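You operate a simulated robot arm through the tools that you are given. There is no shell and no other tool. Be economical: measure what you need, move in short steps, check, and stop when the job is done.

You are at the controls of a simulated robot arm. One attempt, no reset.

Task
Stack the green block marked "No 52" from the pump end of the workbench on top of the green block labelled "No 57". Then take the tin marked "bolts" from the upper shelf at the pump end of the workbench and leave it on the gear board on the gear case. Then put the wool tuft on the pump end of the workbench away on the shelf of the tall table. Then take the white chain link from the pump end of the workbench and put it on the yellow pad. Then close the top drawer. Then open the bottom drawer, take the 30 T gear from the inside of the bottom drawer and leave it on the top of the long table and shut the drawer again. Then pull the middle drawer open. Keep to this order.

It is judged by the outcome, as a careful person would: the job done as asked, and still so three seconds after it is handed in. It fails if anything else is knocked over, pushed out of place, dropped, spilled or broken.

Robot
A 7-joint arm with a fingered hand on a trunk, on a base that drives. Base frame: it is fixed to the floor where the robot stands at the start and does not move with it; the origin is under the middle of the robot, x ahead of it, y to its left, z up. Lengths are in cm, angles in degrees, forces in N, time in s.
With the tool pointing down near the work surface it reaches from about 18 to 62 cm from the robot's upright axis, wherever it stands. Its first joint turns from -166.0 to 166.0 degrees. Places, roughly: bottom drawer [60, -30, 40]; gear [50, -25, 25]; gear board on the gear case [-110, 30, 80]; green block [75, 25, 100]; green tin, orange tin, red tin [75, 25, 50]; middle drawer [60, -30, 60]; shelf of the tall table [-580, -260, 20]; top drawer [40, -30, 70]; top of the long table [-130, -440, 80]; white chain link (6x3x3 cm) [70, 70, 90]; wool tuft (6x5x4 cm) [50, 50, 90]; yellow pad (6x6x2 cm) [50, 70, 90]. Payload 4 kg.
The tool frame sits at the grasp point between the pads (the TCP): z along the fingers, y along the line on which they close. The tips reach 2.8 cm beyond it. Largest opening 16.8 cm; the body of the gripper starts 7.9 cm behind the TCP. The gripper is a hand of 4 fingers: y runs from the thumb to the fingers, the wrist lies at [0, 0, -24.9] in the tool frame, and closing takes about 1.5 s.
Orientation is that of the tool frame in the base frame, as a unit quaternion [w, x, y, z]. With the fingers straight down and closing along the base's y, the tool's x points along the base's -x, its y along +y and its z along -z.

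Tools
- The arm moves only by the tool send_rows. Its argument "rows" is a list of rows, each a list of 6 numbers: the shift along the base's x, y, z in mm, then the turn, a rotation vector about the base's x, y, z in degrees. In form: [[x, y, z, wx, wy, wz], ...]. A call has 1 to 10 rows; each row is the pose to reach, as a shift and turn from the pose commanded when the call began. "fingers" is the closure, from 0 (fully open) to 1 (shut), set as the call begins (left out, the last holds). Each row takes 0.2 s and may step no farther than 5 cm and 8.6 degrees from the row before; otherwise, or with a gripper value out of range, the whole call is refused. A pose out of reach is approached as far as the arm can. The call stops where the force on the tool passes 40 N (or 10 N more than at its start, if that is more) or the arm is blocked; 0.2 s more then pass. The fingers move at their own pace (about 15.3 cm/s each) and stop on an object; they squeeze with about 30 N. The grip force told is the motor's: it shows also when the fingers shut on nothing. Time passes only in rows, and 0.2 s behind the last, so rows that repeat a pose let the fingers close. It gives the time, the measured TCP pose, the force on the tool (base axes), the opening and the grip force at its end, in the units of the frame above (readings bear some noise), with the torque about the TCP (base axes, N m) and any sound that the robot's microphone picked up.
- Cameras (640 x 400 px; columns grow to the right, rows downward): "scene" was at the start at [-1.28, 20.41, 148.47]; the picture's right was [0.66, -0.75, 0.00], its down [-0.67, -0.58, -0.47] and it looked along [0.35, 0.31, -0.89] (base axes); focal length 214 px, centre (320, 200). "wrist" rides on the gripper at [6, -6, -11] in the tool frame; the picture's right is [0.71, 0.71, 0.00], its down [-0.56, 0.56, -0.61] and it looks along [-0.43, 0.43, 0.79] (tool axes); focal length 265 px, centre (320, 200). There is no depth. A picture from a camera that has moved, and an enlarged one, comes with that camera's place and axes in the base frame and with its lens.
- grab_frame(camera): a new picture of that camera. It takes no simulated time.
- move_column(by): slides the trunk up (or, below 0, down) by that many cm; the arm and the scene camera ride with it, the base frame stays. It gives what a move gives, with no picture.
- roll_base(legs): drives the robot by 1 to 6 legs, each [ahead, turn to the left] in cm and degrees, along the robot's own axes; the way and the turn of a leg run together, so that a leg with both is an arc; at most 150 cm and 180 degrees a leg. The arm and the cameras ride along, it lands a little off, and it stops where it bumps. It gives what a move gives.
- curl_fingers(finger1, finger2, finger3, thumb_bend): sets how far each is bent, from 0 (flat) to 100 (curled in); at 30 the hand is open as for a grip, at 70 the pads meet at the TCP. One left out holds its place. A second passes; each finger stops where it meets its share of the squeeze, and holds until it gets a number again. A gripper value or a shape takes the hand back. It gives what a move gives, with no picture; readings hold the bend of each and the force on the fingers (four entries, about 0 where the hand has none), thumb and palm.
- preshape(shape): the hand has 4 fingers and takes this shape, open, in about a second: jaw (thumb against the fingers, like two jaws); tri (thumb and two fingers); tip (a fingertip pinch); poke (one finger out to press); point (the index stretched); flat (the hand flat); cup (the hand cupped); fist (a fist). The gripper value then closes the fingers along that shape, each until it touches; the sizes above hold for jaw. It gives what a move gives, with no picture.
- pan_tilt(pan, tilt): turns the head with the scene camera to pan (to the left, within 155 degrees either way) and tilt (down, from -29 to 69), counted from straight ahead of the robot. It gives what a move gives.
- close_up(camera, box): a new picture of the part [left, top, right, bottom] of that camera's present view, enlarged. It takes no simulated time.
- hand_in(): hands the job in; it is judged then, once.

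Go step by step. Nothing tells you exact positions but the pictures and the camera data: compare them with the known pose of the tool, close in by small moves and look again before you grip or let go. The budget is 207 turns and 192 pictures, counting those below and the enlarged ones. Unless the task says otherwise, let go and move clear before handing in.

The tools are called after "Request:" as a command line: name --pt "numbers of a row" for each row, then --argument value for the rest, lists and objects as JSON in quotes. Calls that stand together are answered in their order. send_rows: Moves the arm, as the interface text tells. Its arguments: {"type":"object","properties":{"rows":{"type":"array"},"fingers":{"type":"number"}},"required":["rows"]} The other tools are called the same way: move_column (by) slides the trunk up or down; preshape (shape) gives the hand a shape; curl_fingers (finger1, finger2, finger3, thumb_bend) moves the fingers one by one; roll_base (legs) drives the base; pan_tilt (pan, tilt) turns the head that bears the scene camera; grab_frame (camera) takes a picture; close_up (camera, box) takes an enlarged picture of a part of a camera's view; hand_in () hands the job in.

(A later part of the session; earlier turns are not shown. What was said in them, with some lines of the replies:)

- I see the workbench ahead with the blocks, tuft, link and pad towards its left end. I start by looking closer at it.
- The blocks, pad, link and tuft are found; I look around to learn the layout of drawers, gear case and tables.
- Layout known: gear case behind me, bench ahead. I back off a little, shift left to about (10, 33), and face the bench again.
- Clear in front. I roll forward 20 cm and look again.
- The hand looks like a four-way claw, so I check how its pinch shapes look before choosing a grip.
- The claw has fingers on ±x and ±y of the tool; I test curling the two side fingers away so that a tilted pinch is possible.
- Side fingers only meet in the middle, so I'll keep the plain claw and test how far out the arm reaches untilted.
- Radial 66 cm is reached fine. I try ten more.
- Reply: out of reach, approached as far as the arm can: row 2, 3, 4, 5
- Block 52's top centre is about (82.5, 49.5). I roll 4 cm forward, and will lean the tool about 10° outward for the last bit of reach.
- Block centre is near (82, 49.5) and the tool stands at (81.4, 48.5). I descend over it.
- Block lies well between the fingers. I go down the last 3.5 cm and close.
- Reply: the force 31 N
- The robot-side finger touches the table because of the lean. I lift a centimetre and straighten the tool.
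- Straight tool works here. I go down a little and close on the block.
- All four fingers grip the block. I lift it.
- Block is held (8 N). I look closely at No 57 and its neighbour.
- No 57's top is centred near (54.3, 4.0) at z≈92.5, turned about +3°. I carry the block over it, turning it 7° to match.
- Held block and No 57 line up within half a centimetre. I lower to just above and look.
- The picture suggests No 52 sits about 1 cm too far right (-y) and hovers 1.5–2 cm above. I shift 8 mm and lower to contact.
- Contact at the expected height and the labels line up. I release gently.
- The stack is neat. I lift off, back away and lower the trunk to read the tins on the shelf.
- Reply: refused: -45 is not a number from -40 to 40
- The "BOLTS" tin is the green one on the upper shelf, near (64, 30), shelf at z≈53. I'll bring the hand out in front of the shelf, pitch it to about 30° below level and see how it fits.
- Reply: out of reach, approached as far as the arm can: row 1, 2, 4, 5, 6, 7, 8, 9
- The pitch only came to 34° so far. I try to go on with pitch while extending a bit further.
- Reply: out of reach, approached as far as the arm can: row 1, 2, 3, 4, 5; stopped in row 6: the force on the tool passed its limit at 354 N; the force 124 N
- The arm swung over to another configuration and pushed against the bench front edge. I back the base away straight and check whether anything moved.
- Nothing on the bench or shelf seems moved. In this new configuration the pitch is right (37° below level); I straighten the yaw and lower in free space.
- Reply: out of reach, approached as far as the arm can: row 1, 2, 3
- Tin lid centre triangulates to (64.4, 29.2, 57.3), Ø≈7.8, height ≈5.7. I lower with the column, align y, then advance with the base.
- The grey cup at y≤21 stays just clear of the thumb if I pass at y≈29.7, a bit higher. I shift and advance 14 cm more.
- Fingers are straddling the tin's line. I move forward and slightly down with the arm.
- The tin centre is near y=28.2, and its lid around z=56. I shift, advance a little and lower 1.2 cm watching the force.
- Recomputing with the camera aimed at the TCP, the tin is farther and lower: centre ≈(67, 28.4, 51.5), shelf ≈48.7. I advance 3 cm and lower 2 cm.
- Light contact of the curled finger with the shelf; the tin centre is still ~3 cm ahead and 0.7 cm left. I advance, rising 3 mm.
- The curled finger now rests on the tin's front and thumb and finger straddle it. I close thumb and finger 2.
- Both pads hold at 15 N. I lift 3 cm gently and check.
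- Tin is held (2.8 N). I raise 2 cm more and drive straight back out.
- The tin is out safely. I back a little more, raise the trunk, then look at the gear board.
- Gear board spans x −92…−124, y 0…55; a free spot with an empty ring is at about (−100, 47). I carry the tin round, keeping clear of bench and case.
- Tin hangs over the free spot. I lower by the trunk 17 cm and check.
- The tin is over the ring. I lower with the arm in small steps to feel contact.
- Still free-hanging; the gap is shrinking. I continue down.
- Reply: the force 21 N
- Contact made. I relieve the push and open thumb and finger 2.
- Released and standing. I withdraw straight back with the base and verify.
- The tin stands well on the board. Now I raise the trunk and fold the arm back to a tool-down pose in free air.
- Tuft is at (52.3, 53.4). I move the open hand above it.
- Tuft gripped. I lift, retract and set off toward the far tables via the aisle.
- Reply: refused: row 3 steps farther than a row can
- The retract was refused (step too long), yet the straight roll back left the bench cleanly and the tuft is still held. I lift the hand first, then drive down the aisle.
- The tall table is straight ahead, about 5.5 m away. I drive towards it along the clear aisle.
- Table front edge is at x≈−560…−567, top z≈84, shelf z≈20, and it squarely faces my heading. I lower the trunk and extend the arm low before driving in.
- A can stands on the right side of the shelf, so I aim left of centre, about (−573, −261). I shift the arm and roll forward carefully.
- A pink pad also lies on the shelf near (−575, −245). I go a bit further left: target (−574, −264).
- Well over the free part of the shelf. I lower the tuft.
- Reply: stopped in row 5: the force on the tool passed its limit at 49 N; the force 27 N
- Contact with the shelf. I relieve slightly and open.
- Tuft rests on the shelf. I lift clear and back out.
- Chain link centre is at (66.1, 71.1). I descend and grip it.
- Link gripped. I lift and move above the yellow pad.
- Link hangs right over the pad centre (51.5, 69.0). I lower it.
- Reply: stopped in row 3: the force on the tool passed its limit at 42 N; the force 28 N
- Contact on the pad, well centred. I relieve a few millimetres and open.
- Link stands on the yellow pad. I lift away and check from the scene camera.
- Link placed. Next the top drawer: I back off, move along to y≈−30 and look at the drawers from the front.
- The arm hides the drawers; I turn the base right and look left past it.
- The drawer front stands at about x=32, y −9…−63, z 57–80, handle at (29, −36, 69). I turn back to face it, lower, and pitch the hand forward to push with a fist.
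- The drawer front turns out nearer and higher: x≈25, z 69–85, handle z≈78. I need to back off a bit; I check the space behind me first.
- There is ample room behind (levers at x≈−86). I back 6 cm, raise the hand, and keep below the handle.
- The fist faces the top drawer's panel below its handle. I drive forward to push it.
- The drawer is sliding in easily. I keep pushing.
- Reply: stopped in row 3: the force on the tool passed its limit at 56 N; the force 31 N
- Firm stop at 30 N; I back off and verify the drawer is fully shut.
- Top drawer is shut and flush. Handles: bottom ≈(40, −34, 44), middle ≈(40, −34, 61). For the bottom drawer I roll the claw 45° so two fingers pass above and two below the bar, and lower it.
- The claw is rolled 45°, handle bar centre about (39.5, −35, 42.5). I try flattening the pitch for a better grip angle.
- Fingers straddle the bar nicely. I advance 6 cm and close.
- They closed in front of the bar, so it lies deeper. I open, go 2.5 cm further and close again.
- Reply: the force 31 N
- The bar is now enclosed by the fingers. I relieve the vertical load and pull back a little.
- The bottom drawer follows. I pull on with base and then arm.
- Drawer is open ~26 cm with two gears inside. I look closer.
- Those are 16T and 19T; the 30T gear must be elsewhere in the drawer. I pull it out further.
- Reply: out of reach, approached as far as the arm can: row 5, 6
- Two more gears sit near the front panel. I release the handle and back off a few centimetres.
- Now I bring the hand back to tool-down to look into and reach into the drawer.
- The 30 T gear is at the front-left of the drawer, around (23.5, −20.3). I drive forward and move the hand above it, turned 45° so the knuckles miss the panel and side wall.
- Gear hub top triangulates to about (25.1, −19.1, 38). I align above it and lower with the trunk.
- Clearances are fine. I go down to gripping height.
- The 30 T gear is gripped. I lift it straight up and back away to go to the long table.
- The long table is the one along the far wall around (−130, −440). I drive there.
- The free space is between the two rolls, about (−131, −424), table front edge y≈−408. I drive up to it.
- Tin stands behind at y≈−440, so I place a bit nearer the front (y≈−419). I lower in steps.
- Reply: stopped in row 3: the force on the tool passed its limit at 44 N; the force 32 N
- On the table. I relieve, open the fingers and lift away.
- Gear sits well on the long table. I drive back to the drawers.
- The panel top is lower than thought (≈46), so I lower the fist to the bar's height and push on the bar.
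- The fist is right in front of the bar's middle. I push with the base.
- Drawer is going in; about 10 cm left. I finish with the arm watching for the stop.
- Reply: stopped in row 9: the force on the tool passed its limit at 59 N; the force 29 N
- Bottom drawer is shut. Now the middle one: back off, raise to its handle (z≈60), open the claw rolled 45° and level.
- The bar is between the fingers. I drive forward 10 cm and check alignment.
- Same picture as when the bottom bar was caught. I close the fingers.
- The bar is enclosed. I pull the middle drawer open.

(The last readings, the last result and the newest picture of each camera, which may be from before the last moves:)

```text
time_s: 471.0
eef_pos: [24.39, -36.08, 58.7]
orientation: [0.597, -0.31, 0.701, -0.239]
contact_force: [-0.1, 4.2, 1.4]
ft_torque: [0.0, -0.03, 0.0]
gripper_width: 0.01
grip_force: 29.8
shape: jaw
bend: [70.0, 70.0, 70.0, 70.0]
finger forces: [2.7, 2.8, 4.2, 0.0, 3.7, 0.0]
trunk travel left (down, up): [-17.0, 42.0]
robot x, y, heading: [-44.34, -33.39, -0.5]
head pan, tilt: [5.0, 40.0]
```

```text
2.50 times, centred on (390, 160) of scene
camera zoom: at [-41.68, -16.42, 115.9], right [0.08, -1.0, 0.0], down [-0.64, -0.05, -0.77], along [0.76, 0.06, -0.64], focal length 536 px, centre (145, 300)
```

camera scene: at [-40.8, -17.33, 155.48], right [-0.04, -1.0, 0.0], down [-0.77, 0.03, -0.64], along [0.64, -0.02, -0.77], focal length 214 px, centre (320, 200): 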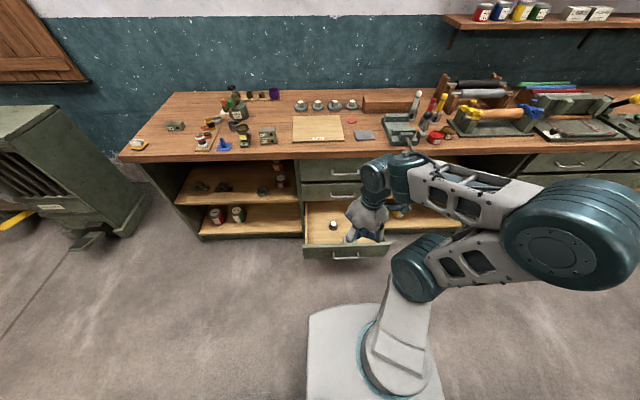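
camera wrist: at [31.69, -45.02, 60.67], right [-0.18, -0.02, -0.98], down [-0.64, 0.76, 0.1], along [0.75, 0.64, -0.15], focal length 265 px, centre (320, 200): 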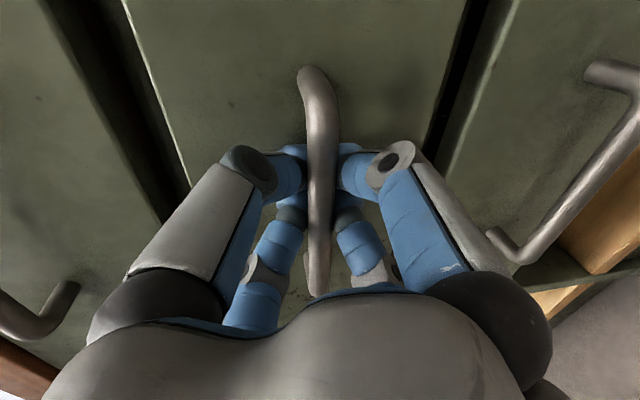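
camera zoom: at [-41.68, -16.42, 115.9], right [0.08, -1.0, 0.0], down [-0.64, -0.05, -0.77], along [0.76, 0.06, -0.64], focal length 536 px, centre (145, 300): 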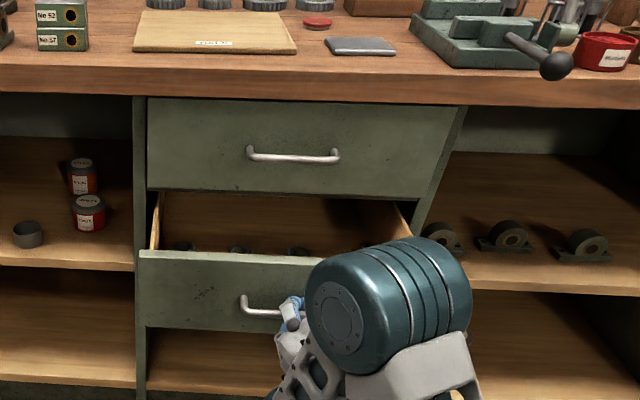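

It opens well. I pull another 11 cm with the arm.

Request:
send_rows --pt "-15 0 0 0 0 0" --pt "-30 0 0 0 0 0" --pt "-45 0 0 0 0 0" --pt "-60 0 0 0 0 0" --pt "-75 0 0 0 0 0" --pt "-90 0 0 0 0 0" --pt "-105 0 0 0 0 0" --pt "-105 0 0 0 0 0"

Request:
send_rows --pt "0 0 0 0 0 0" --pt "0 0 0 0 0 0" --pt "0 0 0 0 0 0" --pt "0 0 0 0 0 0" --pt "0 0 0 0 0 0" --fingers 0.2

Request:
close_up --camera "scene" --box '[280, 80, 500, 240]'

Request:
grab_frame --camera "wrist"

```text
time_s: 472.8
eef_pos: [13.95, -36.06, 58.78]
orientation: [0.597, -0.311, 0.701, -0.237]
contact_force: [1.0, 5.8, 2.9]
ft_torque: [0.01, 0.01, 0.04]
gripper_width: 0.0
grip_force: 29.8
shape: jaw
bend: [70.0, 70.0, 70.0, 70.0]
finger forces: [2.5, 2.9, 4.6, 0.0, 3.9, 0.0]
trunk travel left (down, up): [-17.0, 42.0]
robot x, y, heading: [-44.08, -33.31, -0.3]
head pan, tilt: [5.0, 40.0]
```

```text
time_s: 474.0
eef_pos: [13.98, -36.19, 58.81]
orientation: [0.597, -0.31, 0.7, -0.239]
contact_force: [-0.3, 0.2, -0.5]
ft_torque: [-0.03, 0.03, -0.01]
gripper_width: 13.41
grip_force: 0.0
shape: jaw
bend: [23.0, 23.0, 23.0, 23.0]
finger forces: [0.1, 0.0, 0.0, 0.0, 0.0, 0.0]
trunk travel left (down, up): [-17.0, 42.0]
robot x, y, heading: [-44.0, -33.22, -0.5]
head pan, tilt: [5.0, 40.0]
```

```text
2.50 times, centred on (390, 160) of scene
camera zoom: at [-41.67, -16.45, 115.9], right [0.08, -1.0, 0.0], down [-0.64, -0.05, -0.77], along [0.76, 0.06, -0.64], focal length 536 px, centre (145, 300)
```

zoom: 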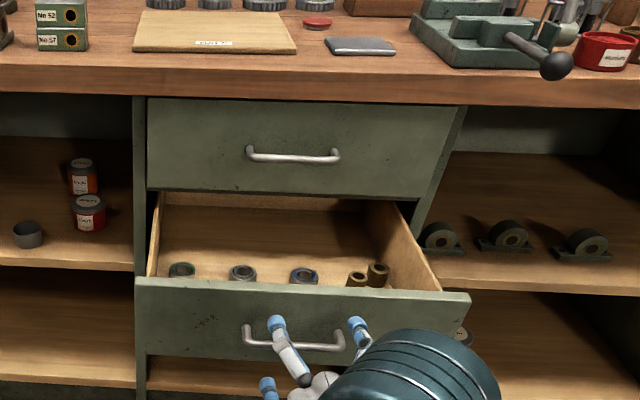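

```text
20 pictures are left
camera wrist: at [3.41, -45.16, 60.59], right [-0.17, -0.02, -0.98], down [-0.64, 0.77, 0.1], along [0.75, 0.64, -0.14], focal length 265 px, centre (320, 200)
```

wrist: 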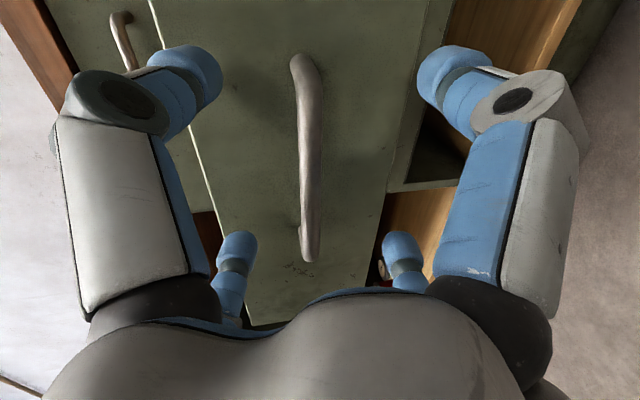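

Middle drawer open ~28 cm and released. I withdraw straight back and do a last overall check.

Request:
send_rows --pt "-12 0 0 0 0 0" --pt "-24 0 0 0 0 0" --pt "-36 0 0 0 0 0" --pt "-36 0 0 0 0 0"

Request:
roll_base --legs '[[-5, 0]]'

Request:
pan_tilt --pan 10 --tilt 35

Request:
grab_frame --camera "scene"

Request:
close_up --camera "scene" --box '[330, 100, 490, 220]'

Request:
close_up --camera "scene" --box '[100, 40, 400, 220]'

```text
time_s: 475.0
eef_pos: [10.37, -35.89, 58.78]
orientation: [0.596, -0.311, 0.701, -0.237]
contact_force: [0.4, -0.6, 0.1]
ft_torque: [0.01, 0.01, 0.0]
gripper_width: 13.39
grip_force: 0.0
shape: jaw
bend: [23.0, 23.0, 23.0, 23.0]
finger forces: [0.0, 0.0, 0.0, 0.0, 0.0, 0.1]
trunk travel left (down, up): [-17.0, 42.0]
robot x, y, heading: [-44.34, -33.3, -0.3]
head pan, tilt: [5.0, 40.0]
```

```text
time_s: 476.0
eef_pos: [5.28, -36.06, 58.79]
orientation: [0.596, -0.31, 0.701, -0.239]
contact_force: [0.2, -0.6, 0.1]
ft_torque: [-0.01, 0.0, 0.0]
gripper_width: 13.41
grip_force: 0.1
shape: jaw
bend: [23.0, 23.0, 23.0, 23.0]
finger forces: [0.0, 0.0, 0.1, 0.0, 0.1, 0.0]
trunk travel left (down, up): [-17.0, 42.0]
robot x, y, heading: [-49.11, -33.62, -0.4]
head pan, tilt: [5.0, 40.0]
```

```text
time_s: 476.6
eef_pos: [5.35, -36.01, 58.76]
orientation: [0.597, -0.31, 0.701, -0.238]
contact_force: [-0.1, -0.3, 0.2]
ft_torque: [0.02, 0.01, -0.03]
gripper_width: 13.42
grip_force: 0.0
shape: jaw
bend: [23.0, 23.0, 23.0, 23.0]
finger forces: [0.0, 0.1, 0.1, 0.1, 0.0, 0.0]
trunk travel left (down, up): [-17.0, 42.0]
robot x, y, heading: [-49.14, -33.31, -0.3]
head pan, tilt: [10.0, 35.0]
```

```text
19 pictures are left
camera scene: at [-46.39, -15.64, 116.65], right [0.17, -0.99, 0.0], down [-0.57, -0.1, -0.82], along [0.81, 0.14, -0.57], focal length 214 px, centre (320, 200)
```

scene: 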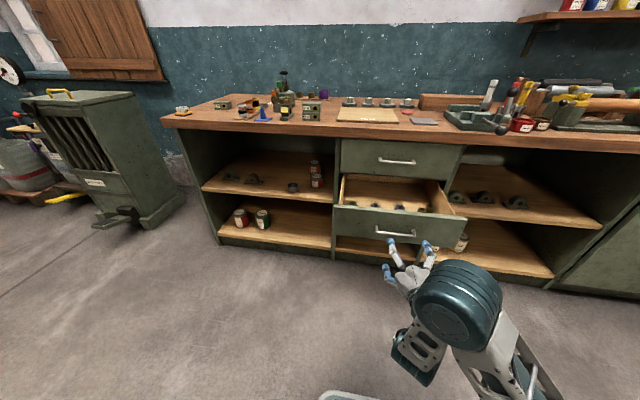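

```text
3.33 times, centred on (410, 160) of scene
camera zoom: at [-46.39, -15.64, 116.65], right [0.17, -0.99, 0.0], down [-0.57, -0.1, -0.82], along [0.81, 0.14, -0.57], focal length 715 px, centre (20, 333)
```

zoom: 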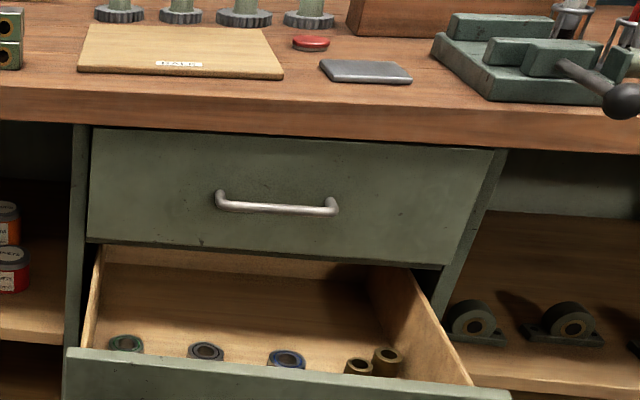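

```text
2.13 times, centred on (250, 130) of scene
camera zoom: at [-46.39, -15.64, 116.65], right [0.17, -0.99, 0.0], down [-0.57, -0.1, -0.82], along [0.81, 0.14, -0.57], focal length 458 px, centre (469, 349)
```

zoom: 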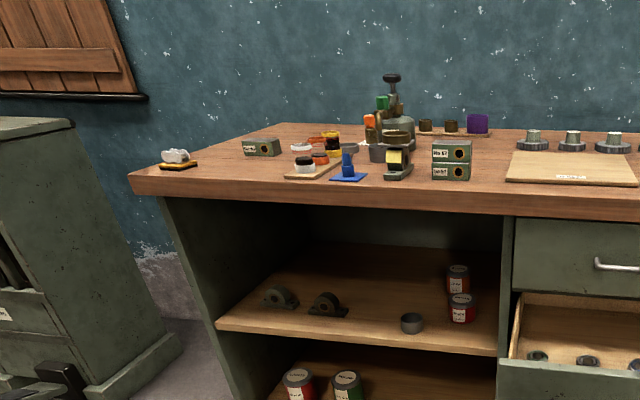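

Everything stands as asked: top and bottom drawers shut, middle open, the hand clear. I hand in.

Request:
hand_in

```text
The job is handed in.
```

I finished all seven steps in the order you gave and handed the job in; I don't have the verdict.

- **Blocks:** "No 52" sits squarely on "No 57".
- **Bolts tin:** it stands on a free spot on the gear board.
- **Wool tuft:** it lies on the shelf of the tall table, clear of the can and the pink pad already there.
- **Chain link:** it stands on the yellow pad.
- **Top drawer:** shut.
- **Bottom drawer:** the 30 T gear is out and lies on the long table between the two rolls. The drawer is shut again; it looked flush when I pushed it in, but the open middle drawer hid it in my last pictures.
- **Middle drawer:** pulled about 28 cm open.

While lining up for the tin, the arm swung into another position and hit the bench front edge at up to 354 N. I saw nothing moved or knocked over in the pictures afterwards.
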